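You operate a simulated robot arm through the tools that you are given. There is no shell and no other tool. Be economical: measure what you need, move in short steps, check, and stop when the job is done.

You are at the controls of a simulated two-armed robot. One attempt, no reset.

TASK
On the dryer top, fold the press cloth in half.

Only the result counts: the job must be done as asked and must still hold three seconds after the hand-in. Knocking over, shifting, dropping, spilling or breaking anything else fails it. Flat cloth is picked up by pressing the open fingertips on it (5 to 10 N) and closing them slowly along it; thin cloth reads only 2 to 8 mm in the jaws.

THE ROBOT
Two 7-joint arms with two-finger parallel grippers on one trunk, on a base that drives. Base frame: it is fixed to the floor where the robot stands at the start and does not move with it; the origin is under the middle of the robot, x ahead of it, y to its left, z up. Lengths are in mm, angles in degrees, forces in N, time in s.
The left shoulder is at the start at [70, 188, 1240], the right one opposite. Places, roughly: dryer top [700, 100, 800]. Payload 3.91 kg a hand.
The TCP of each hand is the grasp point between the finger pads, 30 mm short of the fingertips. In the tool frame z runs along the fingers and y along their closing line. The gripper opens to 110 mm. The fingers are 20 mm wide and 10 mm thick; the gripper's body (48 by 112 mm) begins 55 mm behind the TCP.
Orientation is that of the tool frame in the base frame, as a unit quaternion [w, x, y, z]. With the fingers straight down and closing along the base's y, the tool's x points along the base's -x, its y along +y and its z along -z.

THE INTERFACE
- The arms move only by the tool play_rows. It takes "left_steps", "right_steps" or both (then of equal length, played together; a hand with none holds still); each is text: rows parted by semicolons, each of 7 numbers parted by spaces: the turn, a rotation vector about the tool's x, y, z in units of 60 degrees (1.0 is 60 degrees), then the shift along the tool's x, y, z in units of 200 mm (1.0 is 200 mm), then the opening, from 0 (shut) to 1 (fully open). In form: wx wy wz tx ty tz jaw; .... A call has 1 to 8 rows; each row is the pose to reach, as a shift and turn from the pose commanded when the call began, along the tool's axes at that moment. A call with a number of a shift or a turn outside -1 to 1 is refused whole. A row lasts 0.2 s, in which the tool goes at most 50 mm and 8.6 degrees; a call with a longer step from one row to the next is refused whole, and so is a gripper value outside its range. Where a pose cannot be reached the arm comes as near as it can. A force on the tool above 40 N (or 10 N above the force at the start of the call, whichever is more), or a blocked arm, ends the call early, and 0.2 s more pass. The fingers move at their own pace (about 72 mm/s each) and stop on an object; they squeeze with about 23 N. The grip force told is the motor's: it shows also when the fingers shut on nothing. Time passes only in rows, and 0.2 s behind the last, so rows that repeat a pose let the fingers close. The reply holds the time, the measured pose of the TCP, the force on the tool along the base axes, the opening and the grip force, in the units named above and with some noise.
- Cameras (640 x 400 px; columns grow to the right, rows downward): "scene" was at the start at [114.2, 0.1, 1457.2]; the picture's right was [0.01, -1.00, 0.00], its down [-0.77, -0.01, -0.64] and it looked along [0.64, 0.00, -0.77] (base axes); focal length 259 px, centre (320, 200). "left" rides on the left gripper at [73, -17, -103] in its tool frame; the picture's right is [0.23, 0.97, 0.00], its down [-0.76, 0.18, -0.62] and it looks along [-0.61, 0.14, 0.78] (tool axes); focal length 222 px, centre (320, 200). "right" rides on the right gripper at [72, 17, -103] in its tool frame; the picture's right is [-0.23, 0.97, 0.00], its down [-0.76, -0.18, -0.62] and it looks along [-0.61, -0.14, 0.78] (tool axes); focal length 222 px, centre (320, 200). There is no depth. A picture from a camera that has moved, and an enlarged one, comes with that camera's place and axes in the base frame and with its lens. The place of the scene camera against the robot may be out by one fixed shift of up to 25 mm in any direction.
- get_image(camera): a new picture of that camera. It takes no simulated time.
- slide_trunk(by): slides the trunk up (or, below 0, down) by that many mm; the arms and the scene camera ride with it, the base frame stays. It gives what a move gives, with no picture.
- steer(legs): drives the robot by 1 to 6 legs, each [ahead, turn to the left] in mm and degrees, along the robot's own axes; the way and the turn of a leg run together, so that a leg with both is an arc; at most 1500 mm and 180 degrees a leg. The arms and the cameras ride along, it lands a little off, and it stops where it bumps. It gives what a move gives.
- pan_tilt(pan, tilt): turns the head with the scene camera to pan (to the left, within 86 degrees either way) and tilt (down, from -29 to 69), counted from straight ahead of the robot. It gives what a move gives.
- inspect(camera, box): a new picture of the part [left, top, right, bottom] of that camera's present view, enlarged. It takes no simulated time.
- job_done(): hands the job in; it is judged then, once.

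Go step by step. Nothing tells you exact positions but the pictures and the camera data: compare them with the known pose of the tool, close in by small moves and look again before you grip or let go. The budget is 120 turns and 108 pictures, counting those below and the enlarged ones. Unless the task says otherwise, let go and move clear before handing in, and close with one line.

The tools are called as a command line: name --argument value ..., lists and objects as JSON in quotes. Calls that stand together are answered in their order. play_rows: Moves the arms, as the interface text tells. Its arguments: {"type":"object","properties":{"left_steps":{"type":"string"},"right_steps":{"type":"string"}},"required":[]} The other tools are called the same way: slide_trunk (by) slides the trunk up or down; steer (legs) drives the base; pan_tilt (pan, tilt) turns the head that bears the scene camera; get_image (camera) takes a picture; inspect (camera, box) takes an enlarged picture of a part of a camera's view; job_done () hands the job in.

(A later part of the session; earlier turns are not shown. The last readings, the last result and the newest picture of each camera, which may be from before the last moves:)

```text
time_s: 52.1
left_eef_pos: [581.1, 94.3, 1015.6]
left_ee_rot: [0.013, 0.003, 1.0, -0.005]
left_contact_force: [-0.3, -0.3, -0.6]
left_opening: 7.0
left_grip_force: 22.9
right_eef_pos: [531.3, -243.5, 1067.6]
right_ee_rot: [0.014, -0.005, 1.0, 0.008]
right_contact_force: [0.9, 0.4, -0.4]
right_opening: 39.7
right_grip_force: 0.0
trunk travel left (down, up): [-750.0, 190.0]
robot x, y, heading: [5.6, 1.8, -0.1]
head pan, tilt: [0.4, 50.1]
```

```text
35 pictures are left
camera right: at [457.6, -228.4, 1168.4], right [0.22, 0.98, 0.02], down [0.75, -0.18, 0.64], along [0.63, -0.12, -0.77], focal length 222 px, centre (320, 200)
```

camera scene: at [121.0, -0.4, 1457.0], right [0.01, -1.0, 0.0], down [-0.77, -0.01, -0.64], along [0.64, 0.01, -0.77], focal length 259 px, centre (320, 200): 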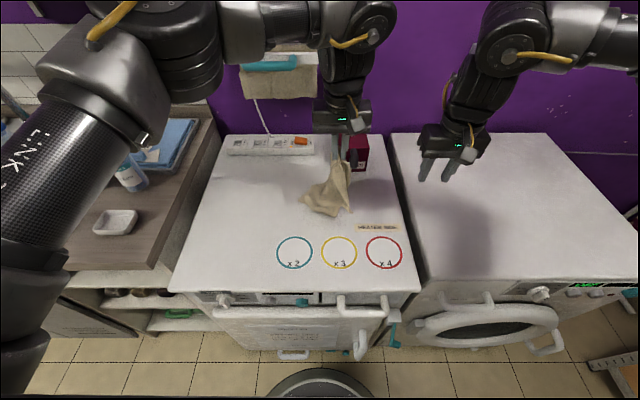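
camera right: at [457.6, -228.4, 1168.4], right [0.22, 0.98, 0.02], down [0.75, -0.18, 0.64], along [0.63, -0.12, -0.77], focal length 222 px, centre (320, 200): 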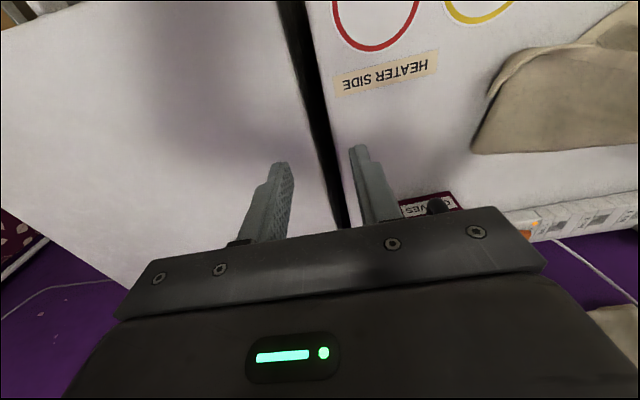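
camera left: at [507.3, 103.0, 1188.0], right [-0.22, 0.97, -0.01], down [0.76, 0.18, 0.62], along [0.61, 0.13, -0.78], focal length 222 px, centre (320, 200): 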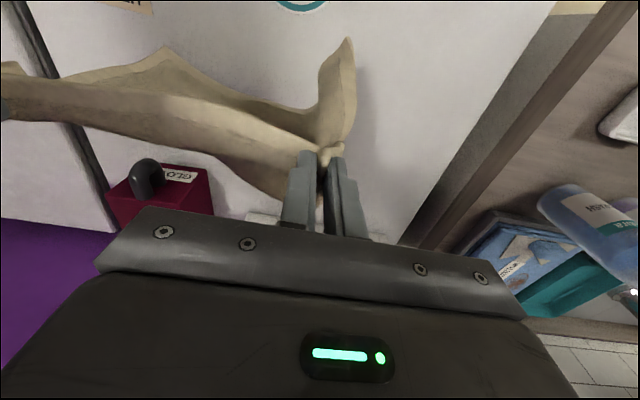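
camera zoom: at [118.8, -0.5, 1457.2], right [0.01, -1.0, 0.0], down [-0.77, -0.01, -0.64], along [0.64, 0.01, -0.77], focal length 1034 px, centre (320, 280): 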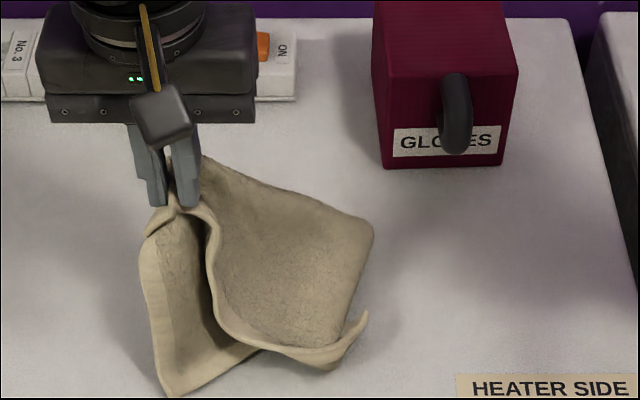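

The hem runs from the left grip to the near-right corner at about (578,−33). I'll draw the left a bit further to straighten it, and swing the right hand over.

play_rows --left_steps "0 0 0 0 .1 .05 0;0 0 0 0 .2 .1 0;0 0 0 0 .3 .16 0;0 0 0 0 .38 .2 0;0 0 0 0 .38 .2 0"

inspect --camera "scene" --box '[240, 130, 400, 230]'

```text
time_s: 53.3
left_eef_pos: [582.9, 168.5, 974.9]
left_ee_rot: [0.013, 0.003, 1.0, -0.005]
left_contact_force: [-0.1, -0.3, -0.7]
left_opening: 7.3
left_grip_force: 22.7
right_eef_pos: [532.7, -243.9, 1067.2]
right_ee_rot: [0.013, -0.006, 1.0, 0.007]
right_contact_force: [0.0, 0.8, 0.6]
right_opening: 39.7
right_grip_force: 0.2
trunk travel left (down, up): [-750.0, 190.0]
robot x, y, heading: [2.4, 0.4, 0.2]
head pan, tilt: [0.4, 50.1]
```

```text
4.00 times, centred on (320, 180) of scene
camera zoom: at [118.7, -0.6, 1457.2], right [0.01, -1.0, 0.0], down [-0.77, -0.01, -0.64], along [0.64, 0.01, -0.77], focal length 1034 px, centre (320, 280)
```

zoom: 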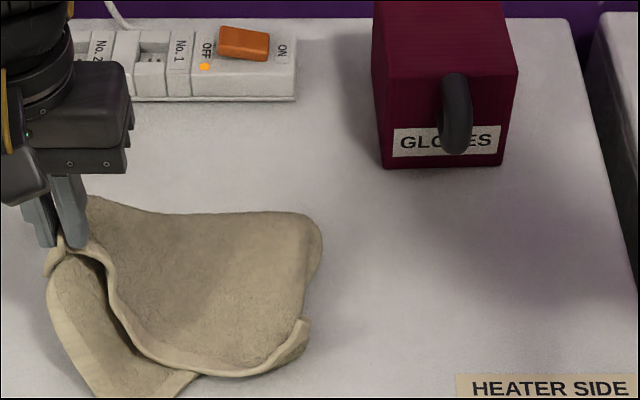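

Hem corner is at about (575,10). Bringing the right hand over it.

play_rows --right_steps "0 0 0 -.02 .2 .05 .36;0 0 0 -.05 .4 .1 .36;0 0 0 -.08 .6 .17 .36;0 0 0 -.1 .8 .27 .36;0 0 0 -.13 .97 .4 .36;0 0 0 -.16 .98 .55 .36;0 0 0 -.16 .98 .65 .36;0 0 0 -.16 .98 .65 .36"

get_image --camera "right"

```text
time_s: 55.1
left_eef_pos: [581.9, 170.6, 977.3]
left_ee_rot: [0.014, 0.002, 1.0, -0.005]
left_contact_force: [1.0, 0.5, -0.5]
left_opening: 7.1
left_grip_force: 23.1
right_eef_pos: [567.7, -44.8, 939.7]
right_ee_rot: [0.013, -0.005, 1.0, 0.007]
right_contact_force: [0.3, -0.9, -1.0]
right_opening: 39.7
right_grip_force: 0.0
trunk travel left (down, up): [-750.0, 190.0]
robot x, y, heading: [4.5, -0.6, -0.1]
head pan, tilt: [0.4, 50.1]
```

```text
33 pictures are left
camera right: at [492.1, -29.6, 1041.9], right [0.22, 0.98, 0.02], down [0.75, -0.18, 0.64], along [0.63, -0.12, -0.77], focal length 222 px, centre (320, 200)
```

right: 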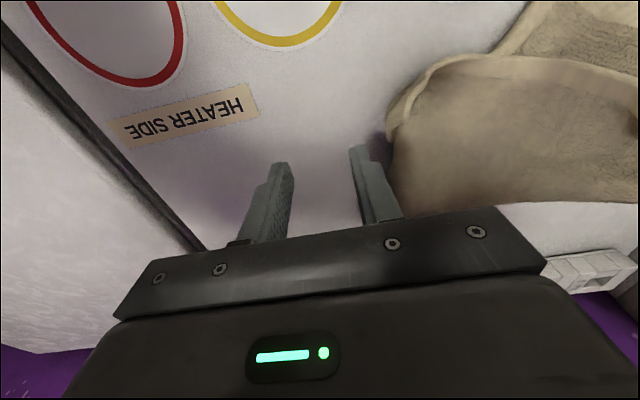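

Corner tip is at (568,18), with the hem running diagonally to (538,52). Moving over (558,38) and descending.

play_rows --right_steps "0 0 0 .01 .15 0 .36;0 0 0 .03 .3 0 .36;0 0 0 .05 .415 .08 .36;0 0 0 .05 .415 .18 .36;0 0 0 .05 .415 .23 .36;0 0 0 .05 .415 .25 .36;0 0 0 .05 .415 .25 .36"

inspect --camera "right" --box '[160, 60, 480, 260]'

```text
time_s: 56.7
left_eef_pos: [581.4, 169.0, 975.2]
left_ee_rot: [0.014, 0.002, 1.0, -0.005]
left_contact_force: [-0.1, 0.1, 0.3]
left_opening: 6.9
left_grip_force: 22.9
right_eef_pos: [555.0, 39.2, 892.5]
right_ee_rot: [0.014, -0.006, 1.0, 0.006]
right_contact_force: [0.3, -0.8, 0.2]
right_opening: 39.7
right_grip_force: 0.0
trunk travel left (down, up): [-750.0, 190.0]
robot x, y, heading: [6.3, 4.3, -0.0]
head pan, tilt: [0.4, 50.1]
```

```text
2.00 times, centred on (320, 160) of right
camera zoom: at [481.7, 54.3, 992.8], right [0.22, 0.98, 0.02], down [0.75, -0.18, 0.64], along [0.63, -0.12, -0.77], focal length 444 px, centre (320, 280)
```

zoom: 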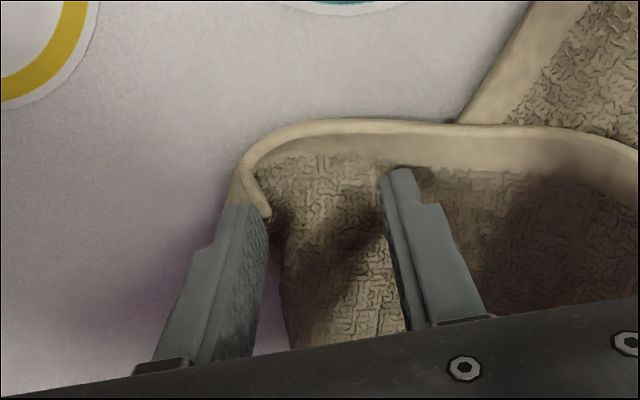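

The hem stands about 13 mm nearer than the tips. I'll hop up, move 12 mm nearer, and come down.

play_rows --right_steps "0 0 0 0 0 -.1 .4;0 0 0 .06 .01 -.1 .4;0 0 0 .06 .01 -.03 .4;0 0 0 .06 .01 .02 .4;0 0 0 .06 .01 .03 .4;0 0 0 .06 .01 .03 .4"

inspect --camera "right" --box '[160, 60, 480, 260]'

```text
time_s: 58.1
left_eef_pos: [582.5, 169.8, 976.7]
left_ee_rot: [0.013, 0.003, 1.0, -0.005]
left_contact_force: [0.5, 0.4, 0.2]
left_opening: 6.9
left_grip_force: 23.4
right_eef_pos: [545.4, 41.6, 884.8]
right_ee_rot: [0.013, -0.005, 1.0, 0.007]
right_contact_force: [0.6, 0.6, 5.3]
right_opening: 43.8
right_grip_force: 0.0
trunk travel left (down, up): [-750.0, 190.0]
robot x, y, heading: [5.5, -1.0, -0.1]
head pan, tilt: [0.4, 50.1]
```

```text
2.00 times, centred on (320, 160) of right
camera zoom: at [469.9, 56.3, 986.4], right [0.22, 0.98, 0.02], down [0.75, -0.18, 0.64], along [0.63, -0.12, -0.77], focal length 444 px, centre (320, 280)
```

zoom: 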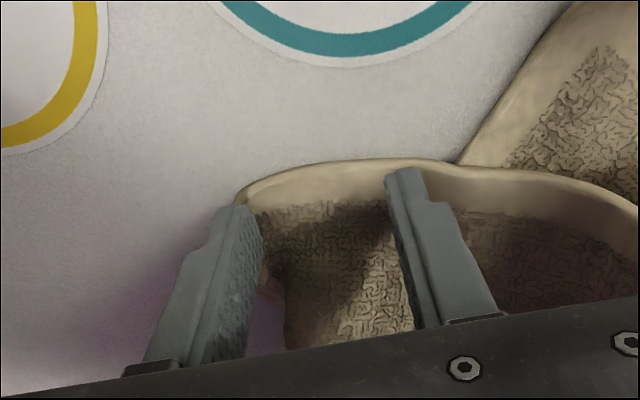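

Contact at 5 N with the hem between the fingers. Closing slowly.

play_rows --right_steps "0 0 0 0 0 0 .35;0 0 0 0 0 0 .3;0 0 0 0 0 0 .25;0 0 0 0 0 0 .2;0 0 0 0 0 0 .14;0 0 0 0 0 0 .07;0 0 0 0 0 0 0;0 0 0 0 0 0 0"

inspect --camera "right" --box '[160, 60, 480, 260]'

```text
time_s: 59.9
left_eef_pos: [580.9, 170.7, 975.3]
left_ee_rot: [0.013, 0.002, 1.0, -0.006]
left_contact_force: [-0.1, -1.0, -1.6]
left_opening: 7.1
left_grip_force: 22.8
right_eef_pos: [544.8, 41.1, 885.0]
right_ee_rot: [0.012, -0.005, 1.0, 0.006]
right_contact_force: [0.2, -0.9, 5.4]
right_opening: 4.8
right_grip_force: 22.6
trunk travel left (down, up): [-750.0, 190.0]
robot x, y, heading: [4.8, -3.6, -0.0]
head pan, tilt: [0.4, 50.1]
```

```text
2.00 times, centred on (320, 160) of right
camera zoom: at [469.7, 56.2, 986.2], right [0.22, 0.98, 0.02], down [0.75, -0.18, 0.64], along [0.63, -0.12, -0.77], focal length 444 px, centre (320, 280)
```

zoom: 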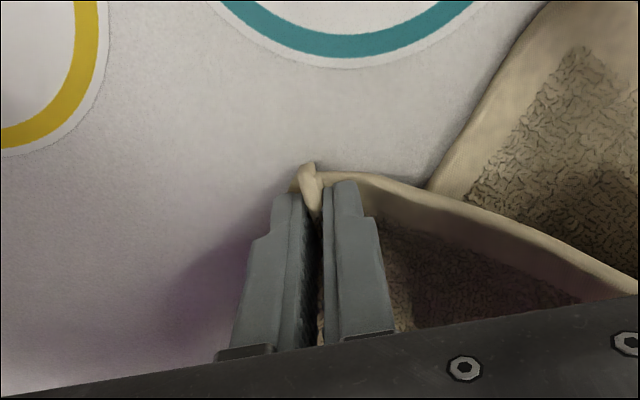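

Good single hem grip (4.8 mm). Now lifting both and spreading to about 210 mm, short of taut.

play_rows --left_steps "0 0 0 0 -.02 0 0;0 0 0 0 -.04 -.06 0;0 0 0 0 -.06 -.15 0;0 0 0 0 -.09 -.25 0;0 0 0 0 -.12 -.35 0;0 0 0 0 -.15 -.45 0;0 0 0 0 -.15 -.54 0;0 0 0 0 -.15 -.54 0" --right_steps "0 0 0 -.02 -.02 -.15 0;0 0 0 -.05 -.1 -.3 0;0 0 0 -.08 -.2 -.45 0;0 0 0 -.12 -.3 -.6 0;0 0 0 -.16 -.4 -.75 0;0 0 0 -.18 -.5 -.88 0;0 0 0 -.18 -.53 -.98 0;0 0 0 -.18 -.53 -.98 0"

inspect --camera "scene" --box '[220, 90, 420, 230]'

```text
time_s: 61.7
left_eef_pos: [581.8, 138.7, 1084.6]
left_ee_rot: [0.013, 0.005, 1.0, -0.009]
left_contact_force: [-1.6, -33.3, -1.2]
left_opening: 8.3
left_grip_force: 23.1
right_eef_pos: [576.6, -64.0, 1081.3]
right_ee_rot: [0.012, -0.008, 1.0, 0.011]
right_contact_force: [1.1, 31.8, 0.1]
right_opening: 6.9
right_grip_force: 23.0
trunk travel left (down, up): [-750.0, 190.0]
robot x, y, heading: [7.0, -1.8, -0.1]
head pan, tilt: [0.4, 50.1]
```

```text
2.86 times, centred on (320, 160) of scene
camera zoom: at [119.6, 0.6, 1457.1], right [0.01, -1.0, 0.0], down [-0.77, -0.01, -0.64], along [0.64, 0.01, -0.77], focal length 739 px, centre (320, 314)
```

zoom: 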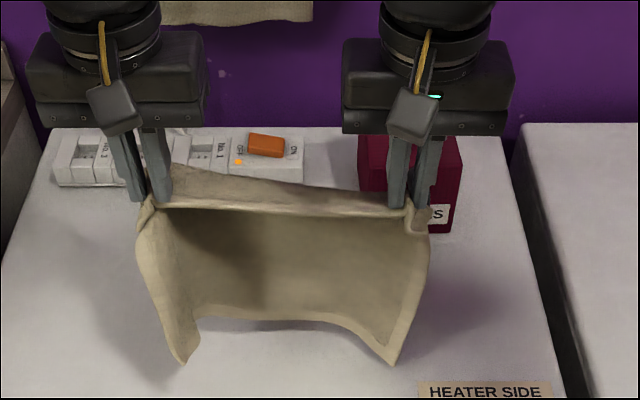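

Taut too early (203 mm, 33 N). Relaxing by 10 mm at once, then raising and moving forward.

play_rows --left_steps "0 0 0 0 -.03 0 0;0 0 0 0 -.03 -.08 0;0 0 0 -.08 -.03 -.16 0;0 0 0 -.16 -.03 -.17 0;0 0 0 -.24 -.03 -.17 0;0 0 0 -.28 -.03 -.17 0;0 0 0 -.28 -.03 -.17 0" --right_steps "0 0 0 0 .03 0 0;0 0 0 -.02 .03 -.08 0;0 0 0 -.1 .03 -.16 0;0 0 0 -.18 .03 -.18 0;0 0 0 -.26 .03 -.18 0;0 0 0 -.3 .03 -.18 0;0 0 0 -.3 .03 -.18 0"

inspect --camera "scene" --box '[220, 80, 420, 220]'

```text
time_s: 63.3
left_eef_pos: [633.9, 134.9, 1119.0]
left_ee_rot: [0.014, 0.003, 1.0, -0.005]
left_contact_force: [-0.1, -16.4, -0.2]
left_opening: 7.0
left_grip_force: 22.7
right_eef_pos: [635.6, -61.3, 1117.4]
right_ee_rot: [0.012, -0.006, 1.0, 0.007]
right_contact_force: [-0.5, 15.5, -0.4]
right_opening: 5.1
right_grip_force: 23.1
trunk travel left (down, up): [-750.0, 190.0]
robot x, y, heading: [0.8, -0.5, 0.4]
head pan, tilt: [0.4, 50.1]
```

```text
2.86 times, centred on (320, 150) of scene
camera zoom: at [118.8, 0.3, 1457.2], right [0.01, -1.0, 0.0], down [-0.77, -0.01, -0.64], along [0.64, 0.01, -0.77], focal length 739 px, centre (320, 343)
```

zoom: 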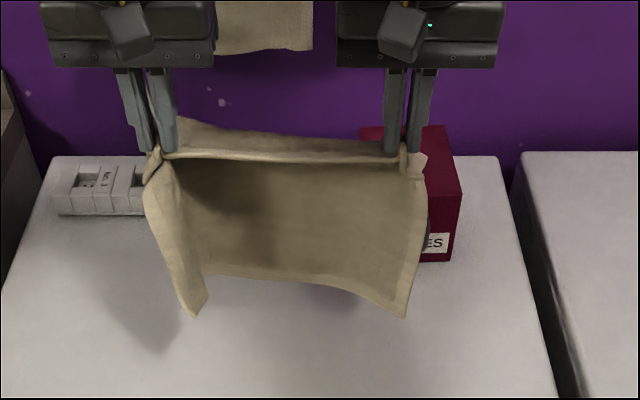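

The drape is actually one sheet hanging on the far side of the hem, so folding toward the robot will lay the hem flat naturally. I'll move the hands back to x≈565, letting the free edge hang there.

play_rows --left_steps "0 0 0 .05 -.02 0 0;0 0 0 .14 -.02 0 0;0 0 0 .23 -.02 0 0;0 0 0 .31 -.02 0 0;0 0 0 .345 -.02 0 0;0 0 0 .345 -.02 0 0;0 0 0 .345 -.02 0 0;0 0 0 .345 -.02 0 0" --right_steps "0 0 0 .05 .02 0 0;0 0 0 .14 .02 0 0;0 0 0 .23 .02 0 0;0 0 0 .31 .02 0 0;0 0 0 .35 .02 0 0;0 0 0 .35 .02 0 0;0 0 0 .35 .02 0 0;0 0 0 .35 .02 0 0"

inspect --camera "scene" --box '[220, 90, 420, 230]'

```text
time_s: 65.1
left_eef_pos: [564.5, 131.3, 1117.0]
left_ee_rot: [0.013, 0.002, 1.0, -0.006]
left_contact_force: [-0.6, -6.4, -0.2]
left_opening: 6.6
left_grip_force: 22.9
right_eef_pos: [566.3, -57.4, 1115.3]
right_ee_rot: [0.013, -0.005, 1.0, 0.007]
right_contact_force: [0.1, 6.5, -0.2]
right_opening: 4.8
right_grip_force: 23.1
trunk travel left (down, up): [-750.0, 190.0]
robot x, y, heading: [4.2, 0.1, -0.4]
head pan, tilt: [0.4, 50.1]
```

```text
2.86 times, centred on (320, 160) of scene
camera zoom: at [118.8, 0.3, 1457.2], right [0.01, -1.0, 0.0], down [-0.77, -0.01, -0.64], along [0.64, 0.01, -0.77], focal length 739 px, centre (320, 314)
```

zoom: 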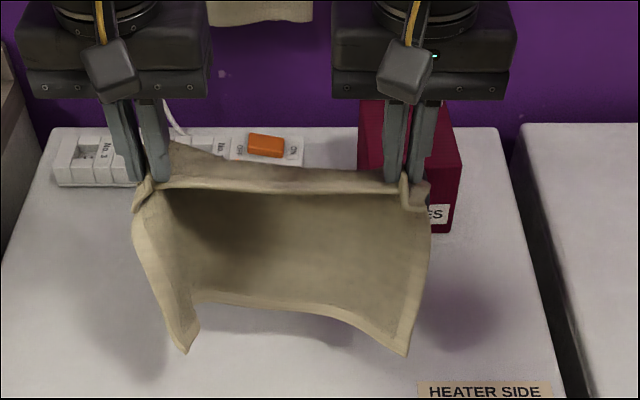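

Lowering while moving away from the robot, so the free half lays down toward the robot.

play_rows --left_steps "0 0 0 -.02 0 .1 0;0 0 0 -.1 0 .21 0;0 0 0 -.22 0 .33 0;0 0 0 -.35 0 .45 0;0 0 0 -.46 0 .56 0;0 0 0 -.52 0 .62 0;0 0 0 -.52 0 .62 0;0 0 0 -.52 0 .62 0" --right_steps "0 0 0 -.02 0 .1 0;0 0 0 -.1 0 .21 0;0 0 0 -.22 0 .33 0;0 0 0 -.35 0 .45 0;0 0 0 -.46 0 .56 0;0 0 0 -.52 0 .62 0;0 0 0 -.52 0 .62 0;0 0 0 -.52 0 .62 0"

inspect --camera "scene" --box '[220, 100, 420, 230]'

```text
time_s: 66.9
left_eef_pos: [672.9, 128.7, 995.3]
left_ee_rot: [0.014, 0.002, 1.0, -0.005]
left_contact_force: [-0.2, -1.5, -0.3]
left_opening: 6.4
left_grip_force: 23.2
right_eef_pos: [673.4, -54.3, 995.0]
right_ee_rot: [0.013, -0.005, 1.0, 0.008]
right_contact_force: [0.3, 2.9, 0.4]
right_opening: 4.5
right_grip_force: 22.7
trunk travel left (down, up): [-750.0, 190.0]
robot x, y, heading: [3.5, -2.3, 0.0]
head pan, tilt: [0.4, 50.1]
```

```text
3.08 times, centred on (320, 165) of scene
camera zoom: at [119.2, 0.4, 1457.2], right [0.01, -1.0, 0.0], down [-0.77, -0.01, -0.64], along [0.64, 0.01, -0.77], focal length 796 px, centre (320, 308)
```

zoom: 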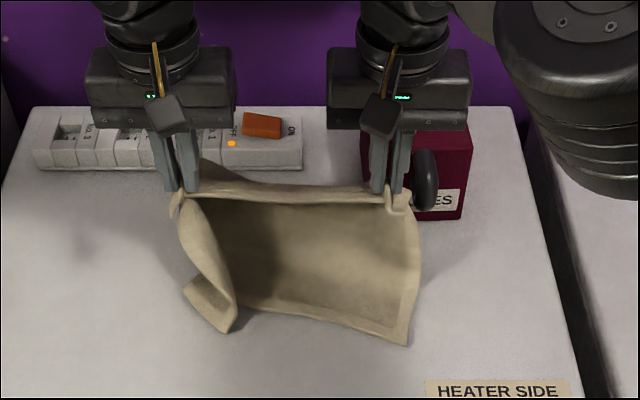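

The left grip sits about 60 mm in from its corner, so the left side curls. I'll lift again and lay the cloth flat toward the robot to re-grip the left properly.

play_rows --left_steps "0 0 0 0 0 -.2 0;0 0 0 .03 0 -.4 0;0 0 0 .06 0 -.6 0;0 0 0 .06 0 -.62 0;0 0 0 .15 0 -.5 0;0 0 0 .27 0 -.35 0;0 0 0 .4 0 -.2 0;0 0 0 .53 0 -.05 0" --right_steps "0 0 0 0 0 -.2 0;0 0 0 .03 0 -.4 0;0 0 0 .06 0 -.6 0;0 0 0 .06 0 -.62 0;0 0 0 .15 0 -.5 0;0 0 0 .27 0 -.35 0;0 0 0 .4 0 -.2 0;0 0 0 .53 0 -.05 0"

play_rows --left_steps "0 0 0 .12 0 .13 0;0 0 0 .24 0 .26 0;0 0 0 .32 0 .36 0;0 0 0 .36 0 .42 0;0 0 0 .36 0 .42 0" --right_steps "0 0 0 .12 0 .13 0;0 0 0 .24 0 .26 0;0 0 0 .32 0 .36 0;0 0 0 .36 0 .42 0;0 0 0 .36 0 .42 0"

steer --legs '[[-60, 0]]'

inspect --camera "scene" --box '[220, 140, 420, 270]'

```text
time_s: 68.7
left_eef_pos: [566.3, 131.5, 1004.2]
left_ee_rot: [0.013, 0.002, 1.0, -0.005]
left_contact_force: [-0.1, -4.0, -0.6]
left_opening: 6.5
left_grip_force: 23.5
right_eef_pos: [568.7, -56.5, 1001.1]
right_ee_rot: [0.014, -0.005, 1.0, 0.008]
right_contact_force: [0.6, 3.8, 0.3]
right_opening: 4.8
right_grip_force: 23.5
trunk travel left (down, up): [-750.0, 190.0]
robot x, y, heading: [5.0, 0.2, 0.0]
head pan, tilt: [0.4, 50.1]
```

```text
time_s: 69.9
left_eef_pos: [495.2, 129.6, 916.8]
left_ee_rot: [0.014, 0.002, 1.0, -0.006]
left_contact_force: [0.2, -2.4, -0.1]
left_opening: 6.2
left_grip_force: 22.7
right_eef_pos: [505.4, -56.2, 913.6]
right_ee_rot: [0.012, -0.006, 1.0, 0.008]
right_contact_force: [0.4, 3.2, 0.1]
right_opening: 4.5
right_grip_force: 22.7
right hand out of reach, approached as far as the arm can: row 3, 4, 5
trunk travel left (down, up): [-750.0, 190.0]
robot x, y, heading: [6.0, -6.5, 0.1]
head pan, tilt: [0.4, 50.1]
```

```text
time_s: 70.9
left_eef_pos: [439.6, 130.6, 915.4]
left_ee_rot: [0.012, 0.002, 1.0, -0.006]
left_contact_force: [1.9, -4.0, -0.9]
left_opening: 6.2
left_grip_force: 22.8
right_eef_pos: [449.8, -55.2, 911.8]
right_ee_rot: [0.009, -0.006, 1.0, 0.008]
right_contact_force: [-0.1, 3.6, -0.4]
right_opening: 4.6
right_grip_force: 23.0
trunk travel left (down, up): [-750.0, 190.0]
robot x, y, heading: [-57.1, 2.7, 0.0]
head pan, tilt: [0.4, 50.1]
```

```text
3.08 times, centred on (320, 205) of scene
camera zoom: at [64.2, 0.5, 1456.6], right [0.01, -1.0, 0.0], down [-0.77, -0.01, -0.64], along [0.64, 0.01, -0.77], focal length 796 px, centre (320, 185)
```

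zoom: 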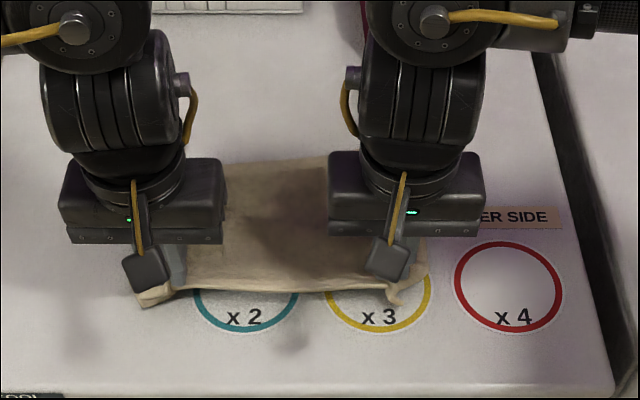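

Cloth is laid flat. Lowering both hands and opening only the left, then raising it for a look.

play_rows --left_steps "0 0 0 0 0 .08 0;0 0 0 0 0 .13 0;0 0 0 0 0 .13 .15;0 0 0 0 0 .13 .36;0 0 0 0 0 .13 .36;0 0 0 0 0 0 .36;0 0 0 .05 0 -.22 .36;0 0 0 .05 0 -.3 .36" --right_steps "0 0 0 0 0 .08 0;0 0 0 0 0 .12 0;0 0 0 0 0 .12 0;0 0 0 0 0 .12 0;0 0 0 0 0 .12 0;0 0 0 0 0 .12 0;0 0 0 0 0 .12 0;0 0 0 0 0 .12 0"

get_image --camera "left"

get_image --camera "right"

```text
time_s: 72.7
left_eef_pos: [447.1, 137.8, 972.5]
left_ee_rot: [0.012, 0.004, 1.0, -0.005]
left_contact_force: [0.5, -0.3, -0.6]
left_opening: 39.6
left_grip_force: 0.1
left hand out of reach, approached as far as the arm can: row 7, 8
right_eef_pos: [447.3, -56.2, 890.6]
right_ee_rot: [0.012, -0.006, 1.0, 0.007]
right_contact_force: [0.3, 0.4, 0.6]
right_opening: 4.5
right_grip_force: 23.2
trunk travel left (down, up): [-750.0, 190.0]
robot x, y, heading: [-54.2, -3.8, 0.3]
head pan, tilt: [0.4, 50.1]
```

```text
24 pictures are left
camera left: at [372.4, 120.7, 1073.0], right [-0.22, 0.98, -0.02], down [0.75, 0.18, 0.64], along [0.63, 0.13, -0.77], focal length 222 px, centre (320, 200)
```

left: 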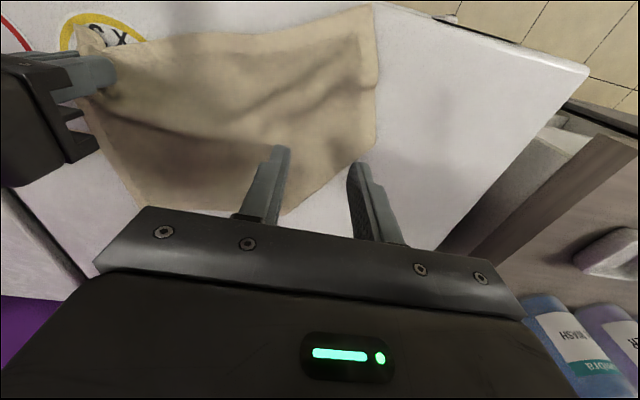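

```text
23 pictures are left
camera right: at [371.8, -40.9, 991.3], right [0.21, 0.98, 0.02], down [0.75, -0.18, 0.64], along [0.63, -0.12, -0.77], focal length 222 px, centre (320, 200)
```

right: 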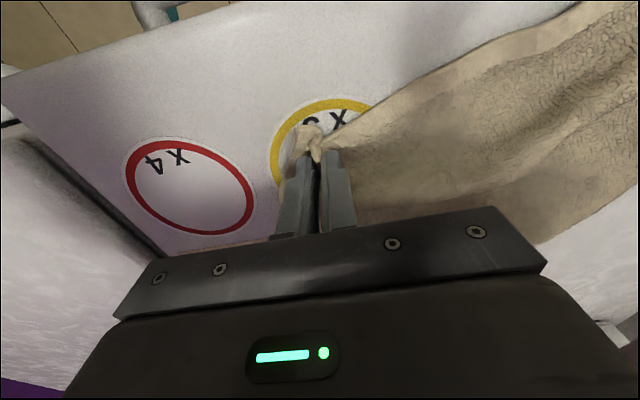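

inspect --camera "scene" --box '[220, 140, 420, 290]'

```text
2.67 times, centred on (320, 215) of scene
camera zoom: at [59.1, 0.1, 1457.2], right [0.01, -1.0, 0.0], down [-0.77, -0.01, -0.64], along [0.64, 0.01, -0.77], focal length 690 px, centre (320, 160)
```

zoom: 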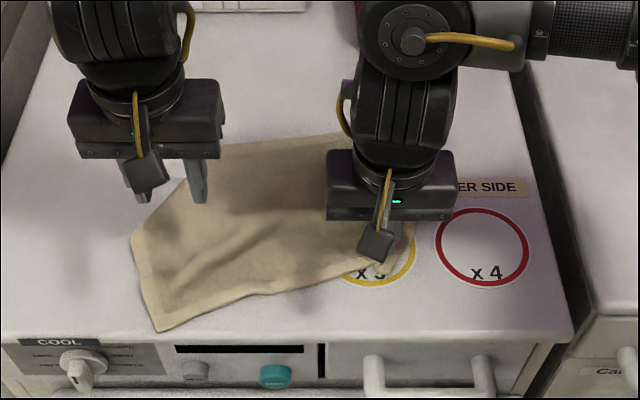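

The left side opened out well, but the far-left corner is tucked under, and the near-left corner at (361,156) is too close to reach. I'll release the right, raise both, and back the base up 85 mm.

play_rows --left_steps "0 0 0 0 0 0 .36;0 0 0 0 0 0 .36;0 0 0 0 0 0 .36;0 0 0 0 0 0 .36;0 0 0 0 0 0 .36;0 0 0 0 0 0 .36;0 0 0 0 0 0 .36;0 0 0 0 0 0 .36" --right_steps "0 0 0 0 0 .02 0;0 0 0 0 0 .02 .12;0 0 0 0 0 .02 .25;0 0 0 0 0 .02 .36;0 0 0 0 0 .02 .36;0 0 0 0 0 -.1 .36;0 0 0 0 -.05 -.3 .36;0 0 0 0 -.05 -.4 .36"

steer --legs '[[-85, 0]]'

get_image --camera "scene"

```text
time_s: 74.5
left_eef_pos: [447.8, 137.7, 971.5]
left_ee_rot: [0.011, 0.003, 1.0, -0.006]
left_contact_force: [-0.3, -0.1, -0.2]
left_opening: 39.5
left_grip_force: 0.0
right_eef_pos: [459.7, -69.0, 966.4]
right_ee_rot: [0.01, -0.007, 1.0, 0.008]
right_contact_force: [-0.1, 0.2, 0.1]
right_opening: 39.8
right_grip_force: 0.2
right hand out of reach, approached as far as the arm can: row 7, 8
trunk travel left (down, up): [-750.0, 190.0]
robot x, y, heading: [-54.8, -1.5, 0.1]
head pan, tilt: [0.4, 50.1]
```

```text
time_s: 75.6
left_eef_pos: [365.6, 137.7, 969.8]
left_ee_rot: [0.011, 0.003, 1.0, -0.006]
left_contact_force: [-0.8, -0.5, -0.3]
left_opening: 39.8
left_grip_force: 0.1
right_eef_pos: [377.4, -69.1, 965.2]
right_ee_rot: [0.009, -0.008, 1.0, 0.009]
right_contact_force: [-0.5, 0.0, -0.6]
right_opening: 39.8
right_grip_force: 0.0
trunk travel left (down, up): [-750.0, 190.0]
robot x, y, heading: [-140.5, -0.9, 0.2]
head pan, tilt: [0.4, 50.1]
```

```text
21 pictures are left
camera scene: at [-21.5, 0.3, 1456.7], right [0.01, -1.0, 0.0], down [-0.77, -0.01, -0.64], along [0.64, 0.0, -0.77], focal length 259 px, centre (320, 200)
```

scene: 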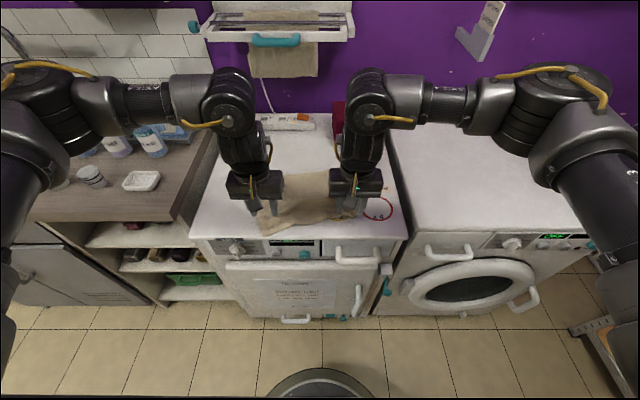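

inspect --camera "scene" --box '[220, 150, 400, 250]'

get_image --camera "left"

get_image --camera "right"

```text
3.56 times, centred on (310, 200) of scene
camera zoom: at [-21.5, 0.3, 1456.7], right [0.01, -1.0, 0.0], down [-0.77, -0.01, -0.64], along [0.64, 0.0, -0.77], focal length 919 px, centre (356, 200)
```

zoom: 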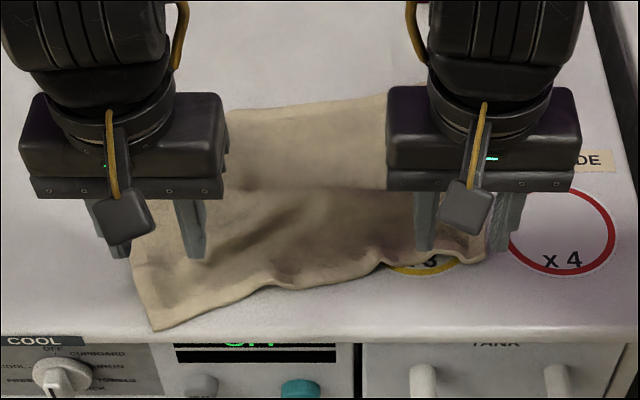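

```text
19 pictures are left
camera left: at [290.7, 120.4, 1071.3], right [-0.22, 0.98, -0.02], down [0.75, 0.18, 0.64], along [0.62, 0.13, -0.77], focal length 222 px, centre (320, 200)
```

left: 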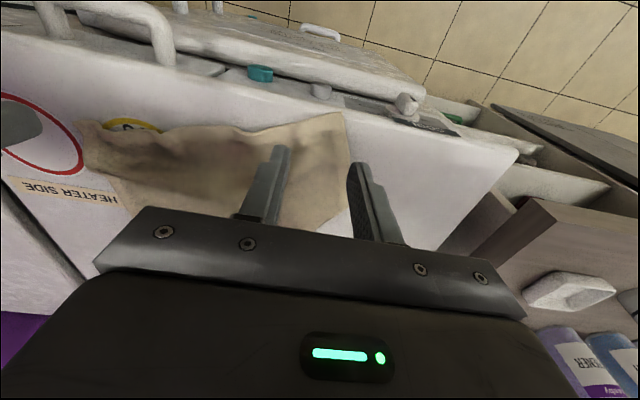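

```text
18 pictures are left
camera right: at [302.4, -54.9, 1067.3], right [0.21, 0.98, 0.02], down [0.75, -0.18, 0.63], along [0.62, -0.12, -0.77], focal length 222 px, centre (320, 200)
```

right: 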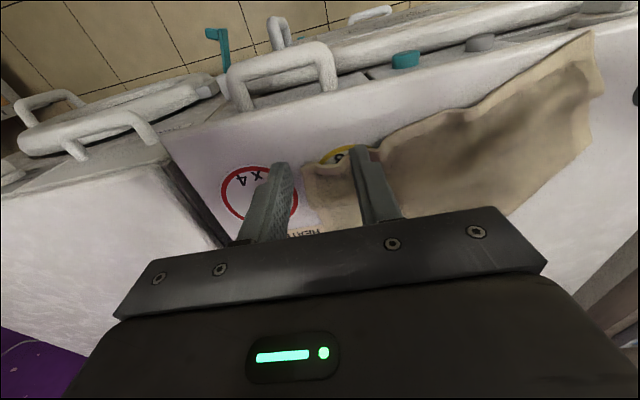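

Corners: near-left (357,155), near-right (422,−94). Moving both hands over grip points about 25 mm in from each corner and descending to just above.

play_rows --left_steps "0 0 0 -.012 -.04 .1 .36;0 0 0 -.012 -.04 .2 .36;0 0 0 -.012 -.04 .3 .36;0 0 0 -.012 -.04 .38 .36;0 0 0 -.012 -.04 .405 .36;0 0 0 -.012 -.04 .405 .36" --right_steps "0 0 0 -.1 0 .08 .36;0 0 0 -.2 0 .16 .36;0 0 0 -.225 0 .28 .36;0 0 0 -.225 0 .36 .36;0 0 0 -.225 0 .385 .36;0 0 0 -.225 0 .385 .36"

get_image --camera "left"

get_image --camera "right"

```text
time_s: 77.0
left_eef_pos: [367.4, 128.2, 890.6]
left_ee_rot: [0.012, 0.003, 1.0, -0.006]
left_contact_force: [-0.3, -0.4, -0.9]
left_opening: 39.6
left_grip_force: 0.3
right_eef_pos: [422.0, -67.3, 891.4]
right_ee_rot: [0.011, -0.007, 1.0, 0.009]
right_contact_force: [-0.8, 0.3, -0.1]
right_opening: 39.2
right_grip_force: 0.1
trunk travel left (down, up): [-750.0, 190.0]
robot x, y, heading: [-139.6, 1.1, -0.1]
head pan, tilt: [0.4, 50.1]
```

```text
17 pictures are left
camera left: at [292.4, 111.7, 992.0], right [-0.22, 0.98, -0.02], down [0.75, 0.18, 0.64], along [0.63, 0.13, -0.77], focal length 222 px, centre (320, 200)
```

left: 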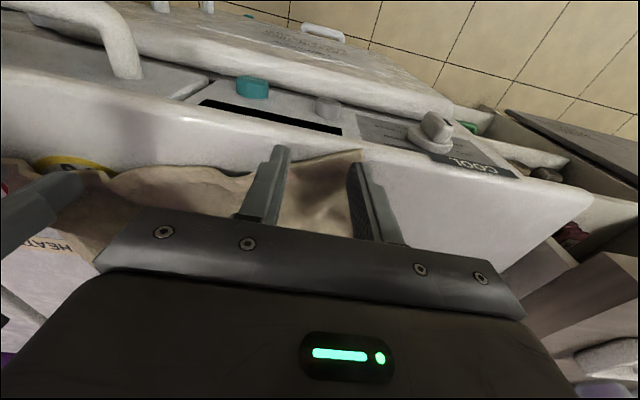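

```text
16 pictures are left
camera right: at [346.6, -53.0, 992.6], right [0.21, 0.98, 0.02], down [0.75, -0.18, 0.64], along [0.63, -0.12, -0.77], focal length 222 px, centre (320, 200)
```

right: 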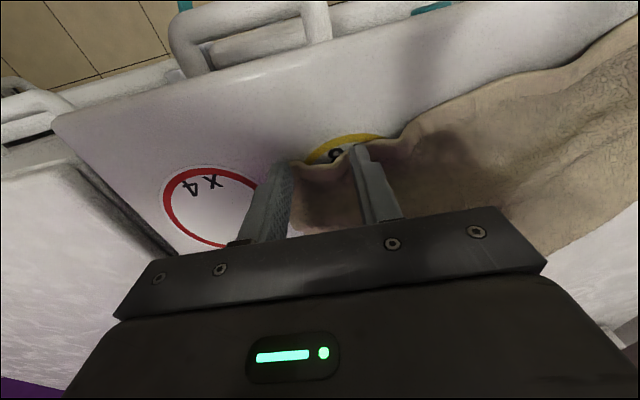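

Both well placed. Pressing down about 6 mm.

play_rows --left_steps "0 0 0 0 0 .015 .36;0 0 0 0 0 .028 .36;0 0 0 0 0 .028 .36;0 0 0 0 0 .028 .36" --right_steps "0 0 0 0 0 .015 .36;0 0 0 0 0 .03 .36;0 0 0 0 0 .03 .36;0 0 0 0 0 .03 .36"

```text
time_s: 78.0
left_eef_pos: [366.7, 129.2, 885.0]
left_ee_rot: [0.012, 0.003, 1.0, -0.006]
left_contact_force: [0.4, 0.2, 0.4]
left_opening: 39.5
left_grip_force: 0.0
right_eef_pos: [420.3, -67.2, 885.7]
right_ee_rot: [0.011, -0.007, 1.0, 0.007]
right_contact_force: [-0.4, -1.0, 0.2]
right_opening: 39.5
right_grip_force: 0.0
trunk travel left (down, up): [-750.0, 190.0]
robot x, y, heading: [-135.7, -2.9, 0.1]
head pan, tilt: [0.4, 50.1]
```

play_rows --left_steps "0 0 0 0 0 .008 .36;0 0 0 0 0 .013 .36;0 0 0 0 0 .013 .36" --right_steps "0 0 0 0 0 .008 .36;0 0 0 0 0 .015 .36;0 0 0 0 0 .015 .36"

```text
time_s: 78.8
left_eef_pos: [367.4, 128.9, 883.4]
left_ee_rot: [0.013, 0.003, 1.0, -0.005]
left_contact_force: [1.5, 0.2, 4.5]
left_opening: 39.9
left_grip_force: 0.4
right_eef_pos: [420.9, -67.5, 882.0]
right_ee_rot: [0.013, -0.008, 1.0, 0.009]
right_contact_force: [1.1, -0.5, 6.7]
right_opening: 39.4
right_grip_force: 0.0
trunk travel left (down, up): [-750.0, 190.0]
robot x, y, heading: [-138.4, 0.3, -0.1]
head pan, tilt: [0.4, 50.1]
```

Forces are 4.5 and 6.7 N. Closing both slowly.

play_rows --left_steps "0 0 0 0 0 .002 .32;0 0 0 0 0 .002 .27;0 0 0 0 0 .002 .22;0 0 0 0 0 .002 .17;0 0 0 0 0 .002 .12;0 0 0 0 0 .002 .06;0 0 0 0 0 .002 0;0 0 0 0 0 .002 0" --right_steps "0 0 0 0 0 0 .32;0 0 0 0 0 0 .27;0 0 0 0 0 0 .22;0 0 0 0 0 0 .17;0 0 0 0 0 0 .12;0 0 0 0 0 0 .06;0 0 0 0 0 0 0;0 0 0 0 0 0 0"

```text
time_s: 80.6
left_eef_pos: [366.6, 128.6, 883.5]
left_ee_rot: [0.013, 0.003, 1.0, -0.006]
left_contact_force: [2.0, -1.2, 8.6]
left_opening: 4.1
left_grip_force: 22.4
right_eef_pos: [419.8, -67.2, 882.4]
right_ee_rot: [0.011, -0.007, 1.0, 0.009]
right_contact_force: [-0.7, 2.2, 6.7]
right_opening: 4.6
right_grip_force: 22.6
trunk travel left (down, up): [-750.0, 190.0]
robot x, y, heading: [-139.8, -1.5, -0.0]
head pan, tilt: [0.4, 50.1]
```

Both single-layer grips (4.1 and 4.6 mm). Lifting and squaring the hands to hang the cloth.

play_rows --left_steps "0 0 0 -.02 0 -.13 0;0 0 0 -.08 0 -.26 0;0 0 0 -.16 .01 -.4 0;0 0 0 -.24 .02 -.55 0;0 0 0 -.32 .04 -.7 0;0 0 0 -.4 .05 -.85 0;0 0 0 -.45 .05 -1 0;0 0 0 -.45 .05 -1 0" --right_steps "0 0 0 0 0 -.13 0;0 0 0 -.02 0 -.26 0;0 0 0 -.04 0 -.4 0;0 0 0 -.08 -.01 -.55 0;0 0 0 -.12 -.02 -.7 0;0 0 0 -.16 -.04 -.85 0;0 0 0 -.18 -.05 -1 0;0 0 0 -.18 -.05 -1 0"

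play_rows --left_steps "0 0 0 -.1 0 -.1 0;0 0 0 -.25 0 -.16 0;0 0 0 -.4 0 -.16 0;0 0 0 -.5 0 -.16 0;0 0 0 -.5 0 -.16 0;0 0 0 -.5 0 -.16 0" --right_steps "0 0 0 -.1 0 -.1 0;0 0 0 -.25 0 -.16 0;0 0 0 -.4 0 -.16 0;0 0 0 -.5 0 -.16 0;0 0 0 -.5 0 -.16 0;0 0 0 -.5 0 -.16 0"

inspect --camera "scene" --box '[200, 60, 420, 220]'

```text
time_s: 82.4
left_eef_pos: [454.0, 137.7, 1083.2]
left_ee_rot: [0.012, 0.006, 1.0, -0.008]
left_contact_force: [-0.2, -24.5, -0.5]
left_opening: 4.5
left_grip_force: 23.0
right_eef_pos: [453.2, -77.9, 1083.0]
right_ee_rot: [0.011, -0.008, 1.0, 0.01]
right_contact_force: [1.0, 25.5, -0.8]
right_opening: 4.6
right_grip_force: 23.2
trunk travel left (down, up): [-750.0, 190.0]
robot x, y, heading: [-137.4, -1.1, -0.2]
head pan, tilt: [0.4, 50.1]
```

```text
time_s: 83.8
left_eef_pos: [552.8, 139.3, 1117.7]
left_ee_rot: [0.012, 0.006, 1.0, -0.007]
left_contact_force: [-1.9, -23.0, -0.5]
left_opening: 4.6
left_grip_force: 23.0
right_eef_pos: [542.4, -78.1, 1115.3]
right_ee_rot: [0.01, -0.009, 1.0, 0.009]
right_contact_force: [2.5, 22.1, 0.3]
right_opening: 4.9
right_grip_force: 23.0
right hand out of reach, approached as far as the arm can: row 4, 5, 6
trunk travel left (down, up): [-750.0, 190.0]
robot x, y, heading: [-135.8, -0.7, 0.2]
head pan, tilt: [0.4, 50.1]
```

```text
2.50 times, centred on (310, 140) of scene
camera zoom: at [-24.1, 0.8, 1457.1], right [0.01, -1.0, 0.0], down [-0.77, -0.01, -0.64], along [0.64, 0.0, -0.77], focal length 646 px, centre (345, 350)
```

zoom: 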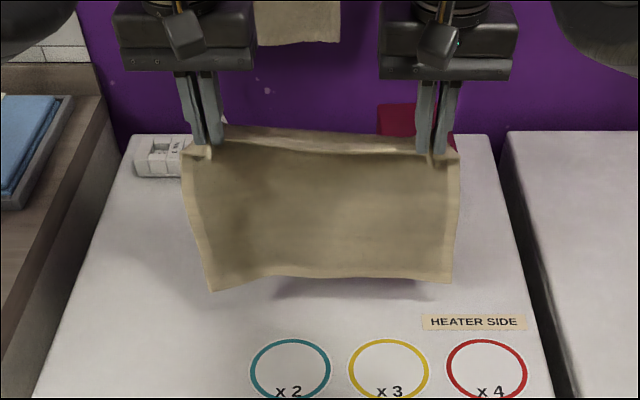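

The cloth hangs perfectly now. Relaxing the tension slightly, then driving forward 60 mm to get the right reach for the fold.

play_rows --left_steps "0 0 0 0 -.025 0 0;0 0 0 .03 -.025 0 0;0 0 0 .03 -.025 0 0" --right_steps "0 0 0 0 .02 0 0;0 0 0 0 .02 0 0;0 0 0 0 .02 0 0"

steer --legs '[[60, 0]]'

```text
time_s: 84.6
left_eef_pos: [545.8, 134.1, 1119.3]
left_ee_rot: [0.013, 0.002, 1.0, -0.006]
left_contact_force: [-0.5, -11.5, -0.7]
left_opening: 4.0
left_grip_force: 23.0
right_eef_pos: [542.0, -76.6, 1116.5]
right_ee_rot: [0.011, -0.007, 1.0, 0.008]
right_contact_force: [0.8, 11.7, 1.1]
right_opening: 4.5
right_grip_force: 22.8
trunk travel left (down, up): [-750.0, 190.0]
robot x, y, heading: [-140.6, -1.8, 0.1]
head pan, tilt: [0.4, 50.1]
```

```text
time_s: 86.2
left_eef_pos: [608.4, 132.6, 1127.5]
left_ee_rot: [0.015, 0.007, 1.0, -0.005]
left_contact_force: [-0.1, -3.8, -0.4]
left_opening: 4.0
left_grip_force: 22.9
right_eef_pos: [601.9, -71.3, 1125.5]
right_ee_rot: [0.012, -0.011, 1.0, 0.005]
right_contact_force: [0.7, 3.2, -0.3]
right_opening: 4.2
right_grip_force: 22.9
trunk travel left (down, up): [-750.0, 190.0]
robot x, y, heading: [-77.2, 2.7, -0.2]
head pan, tilt: [0.4, 50.1]
stopped in leg 1: the robot was blocked; the commanded pose is now the measured one
```

Now retracting to x≈490 and letting it settle.

play_rows --left_steps "0 0 0 .12 0 0 0;0 0 0 .26 0 0 0;0 0 0 .4 0 0 0;0 0 0 .52 0 0 0;0 0 0 .59 0 0 0;0 0 0 .59 0 0 0;0 0 0 .59 0 0 0;0 0 0 .59 0 0 0" --right_steps "0 0 0 .12 0 0 0;0 0 0 .26 0 0 0;0 0 0 .39 0 0 0;0 0 0 .5 0 0 0;0 0 0 .56 0 0 0;0 0 0 .56 0 0 0;0 0 0 .56 0 0 0;0 0 0 .56 0 0 0"

```text
time_s: 88.0
left_eef_pos: [480.5, 133.9, 1128.7]
left_ee_rot: [0.018, 0.006, 1.0, -0.005]
left_contact_force: [-0.6, -8.3, -0.1]
left_opening: 3.7
left_grip_force: 22.6
right_eef_pos: [479.7, -74.5, 1125.9]
right_ee_rot: [0.017, -0.011, 1.0, 0.007]
right_contact_force: [1.0, 9.3, 0.6]
right_opening: 4.3
right_grip_force: 22.4
trunk travel left (down, up): [-750.0, 190.0]
robot x, y, heading: [-79.3, -0.1, -0.0]
head pan, tilt: [0.4, 50.1]
```

Lowering while moving away so the free half lays toward the robot.

play_rows --left_steps "0 0 0 -.02 0 .125 0;0 0 0 -.1 0 .24 0;0 0 0 -.21 0 .36 0;0 0 0 -.33 0 .48 0;0 0 0 -.45 0 .59 0;0 0 0 -.52 0 .67 0;0 0 0 -.52 0 .67 0;0 0 0 -.52 0 .67 0" --right_steps "0 0 0 -.02 0 .125 0;0 0 0 -.1 0 .24 0;0 0 0 -.21 0 .36 0;0 0 0 -.33 0 .48 0;0 0 0 -.45 0 .59 0;0 0 0 -.52 0 .67 0;0 0 0 -.52 0 .67 0;0 0 0 -.52 0 .67 0"

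inspect --camera "scene" --box '[220, 110, 420, 240]'

```text
time_s: 89.8
left_eef_pos: [588.6, 131.4, 998.0]
left_ee_rot: [0.018, 0.006, 1.0, -0.004]
left_contact_force: [-0.5, -1.6, 0.4]
left_opening: 3.8
left_grip_force: 22.9
right_eef_pos: [588.8, -71.0, 994.8]
right_ee_rot: [0.016, -0.011, 1.0, 0.007]
right_contact_force: [-0.1, 2.4, 0.2]
right_opening: 4.2
right_grip_force: 23.0
trunk travel left (down, up): [-750.0, 190.0]
robot x, y, heading: [-79.4, 0.5, 0.2]
head pan, tilt: [0.4, 50.1]
```

```text
3.08 times, centred on (320, 175) of scene
camera zoom: at [35.3, 0.0, 1457.2], right [0.01, -1.0, 0.0], down [-0.77, -0.01, -0.64], along [0.64, 0.0, -0.77], focal length 796 px, centre (320, 277)
```

zoom: 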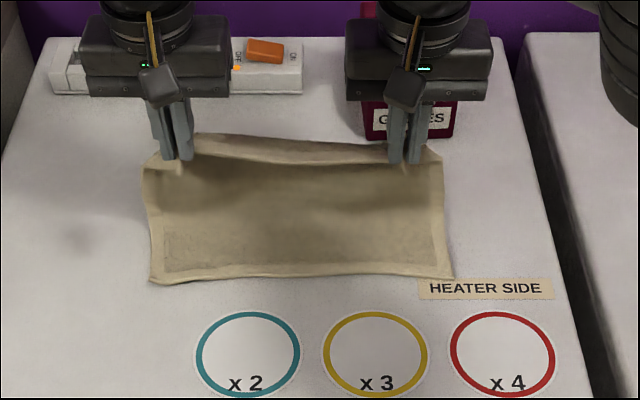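

Free edge lies straight at x≈544, y 166 to −130. Now bringing the hem down over it to TCP x≈552, shifted 8 mm to −y to align.

play_rows --left_steps "0 0 0 .025 -.01 .1 0;0 0 0 .065 -.02 .21 0;0 0 0 .11 -.03 .32 0;0 0 0 .155 -.04 .42 0;0 0 0 .19 -.04 .5 0;0 0 0 .205 -.04 .54 0;0 0 0 .205 -.04 .54 0;0 0 0 .205 -.04 .54 0" --right_steps "0 0 0 .025 -.01 .1 0;0 0 0 .065 -.02 .21 0;0 0 0 .11 -.03 .32 0;0 0 0 .155 -.04 .42 0;0 0 0 .19 -.04 .49 0;0 0 0 .205 -.04 .525 0;0 0 0 .205 -.04 .525 0;0 0 0 .205 -.04 .525 0"

inspect --camera "scene" --box '[220, 110, 420, 240]'

```text
time_s: 91.6
left_eef_pos: [551.2, 122.7, 888.3]
left_ee_rot: [0.019, 0.006, 1.0, -0.005]
left_contact_force: [0.4, -2.5, 0.9]
left_opening: 4.0
left_grip_force: 23.1
right_eef_pos: [550.2, -78.5, 890.1]
right_ee_rot: [0.017, -0.012, 1.0, 0.007]
right_contact_force: [0.3, 2.7, 0.8]
right_opening: 4.3
right_grip_force: 23.0
trunk travel left (down, up): [-750.0, 190.0]
robot x, y, heading: [-79.7, -2.9, -0.2]
head pan, tilt: [0.4, 50.1]
```

```text
3.08 times, centred on (320, 175) of scene
camera zoom: at [34.7, 0.2, 1457.3], right [0.01, -1.0, 0.0], down [-0.77, -0.01, -0.64], along [0.64, 0.0, -0.77], focal length 796 px, centre (320, 277)
```

zoom: 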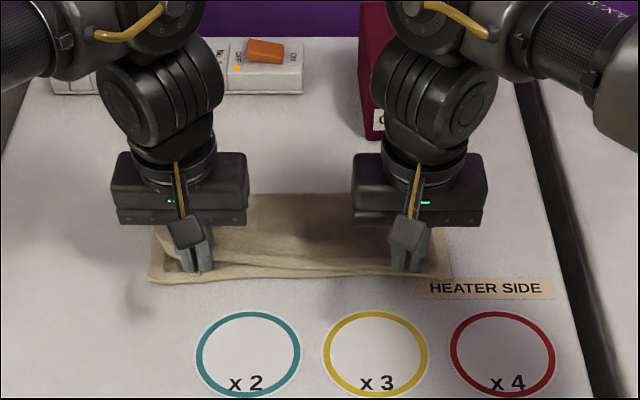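

Folded nicely; the hem is about 10 mm short of the lower edge. Nudging 8 mm nearer, lowering to touch, opening slowly to spread the pinch, then lifting.

play_rows --left_steps "0 0 0 .04 0 0 0;0 0 0 .04 0 .012 0;0 0 0 .04 0 .012 .1;0 0 0 .04 0 .012 .2;0 0 0 .04 0 .012 .3;0 0 0 .04 0 .012 .36;0 0 0 .04 0 -.05 .36;0 0 0 .04 0 -.2 .36" --right_steps "0 0 0 .04 0 0 0;0 0 0 .04 0 .02 0;0 0 0 .04 0 .02 .1;0 0 0 .04 0 .02 .2;0 0 0 .04 0 .02 .3;0 0 0 .04 0 .02 .36;0 0 0 .04 0 -.05 .36;0 0 0 .04 0 -.2 .36"

play_rows --left_steps "0 0 0 0 .1 -.15 .36;0 0 0 0 .25 -.3 .36;0 0 0 0 .4 -.45 .36;0 0 0 0 .5 -.6 .36;0 0 0 0 .5 -.6 .36" --right_steps "0 0 0 0 -.1 -.15 .36;0 0 0 0 -.25 -.3 .36;0 0 0 0 -.4 -.45 .36;0 0 0 0 -.55 -.6 .36;0 0 0 0 -.55 -.6 .36"

inspect --camera "scene" --box '[220, 110, 420, 240]'

```text
time_s: 93.4
left_eef_pos: [540.6, 123.7, 929.1]
left_ee_rot: [0.019, 0.006, 1.0, -0.004]
left_contact_force: [-0.3, 0.4, -0.2]
left_opening: 39.4
left_grip_force: 0.1
right_eef_pos: [538.8, -79.6, 931.0]
right_ee_rot: [0.017, -0.011, 1.0, 0.006]
right_contact_force: [-0.7, -0.8, 0.8]
right_opening: 39.5
right_grip_force: 0.1
trunk travel left (down, up): [-750.0, 190.0]
robot x, y, heading: [-81.1, -0.7, 0.1]
head pan, tilt: [0.4, 50.1]
```

```text
time_s: 94.6
left_eef_pos: [540.2, 225.0, 1046.5]
left_ee_rot: [0.017, 0.007, 1.0, -0.004]
left_contact_force: [-0.1, -0.2, 0.0]
left_opening: 39.5
left_grip_force: 0.0
right_eef_pos: [540.4, -189.6, 1047.1]
right_ee_rot: [0.017, -0.011, 1.0, 0.006]
right_contact_force: [0.6, -0.1, -0.5]
right_opening: 39.9
right_grip_force: 0.1
trunk travel left (down, up): [-750.0, 190.0]
robot x, y, heading: [-79.0, 1.0, -0.2]
head pan, tilt: [0.4, 50.1]
```

```text
3.08 times, centred on (320, 175) of scene
camera zoom: at [36.2, 0.4, 1457.1], right [0.01, -1.0, 0.0], down [-0.77, -0.01, -0.64], along [0.64, 0.0, -0.77], focal length 796 px, centre (320, 277)
```

zoom: 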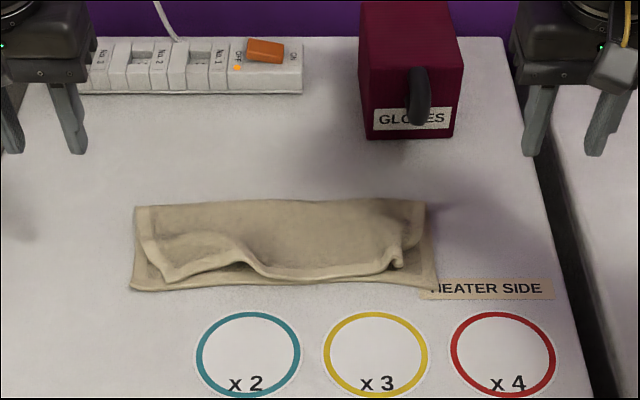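

Half-folded with some ruffles in the upper layer. Zooming on the ruffles.

inspect --camera "scene" --box '[255, 168, 365, 210]'

```text
5.82 times, centred on (310, 189) of scene
camera zoom: at [36.2, 0.4, 1457.1], right [0.01, -1.0, 0.0], down [-0.77, -0.01, -0.64], along [0.64, 0.0, -0.77], focal length 1504 px, centre (378, 264)
```

zoom: 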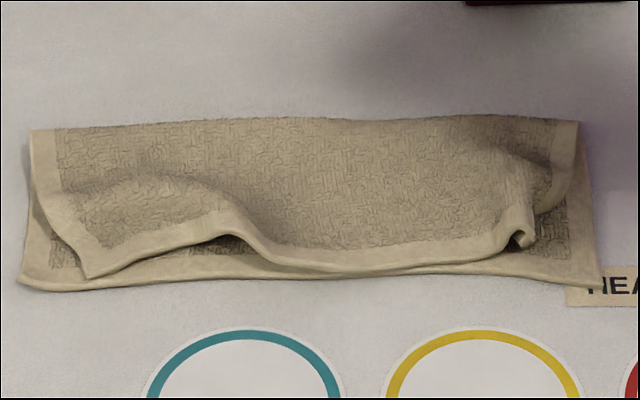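

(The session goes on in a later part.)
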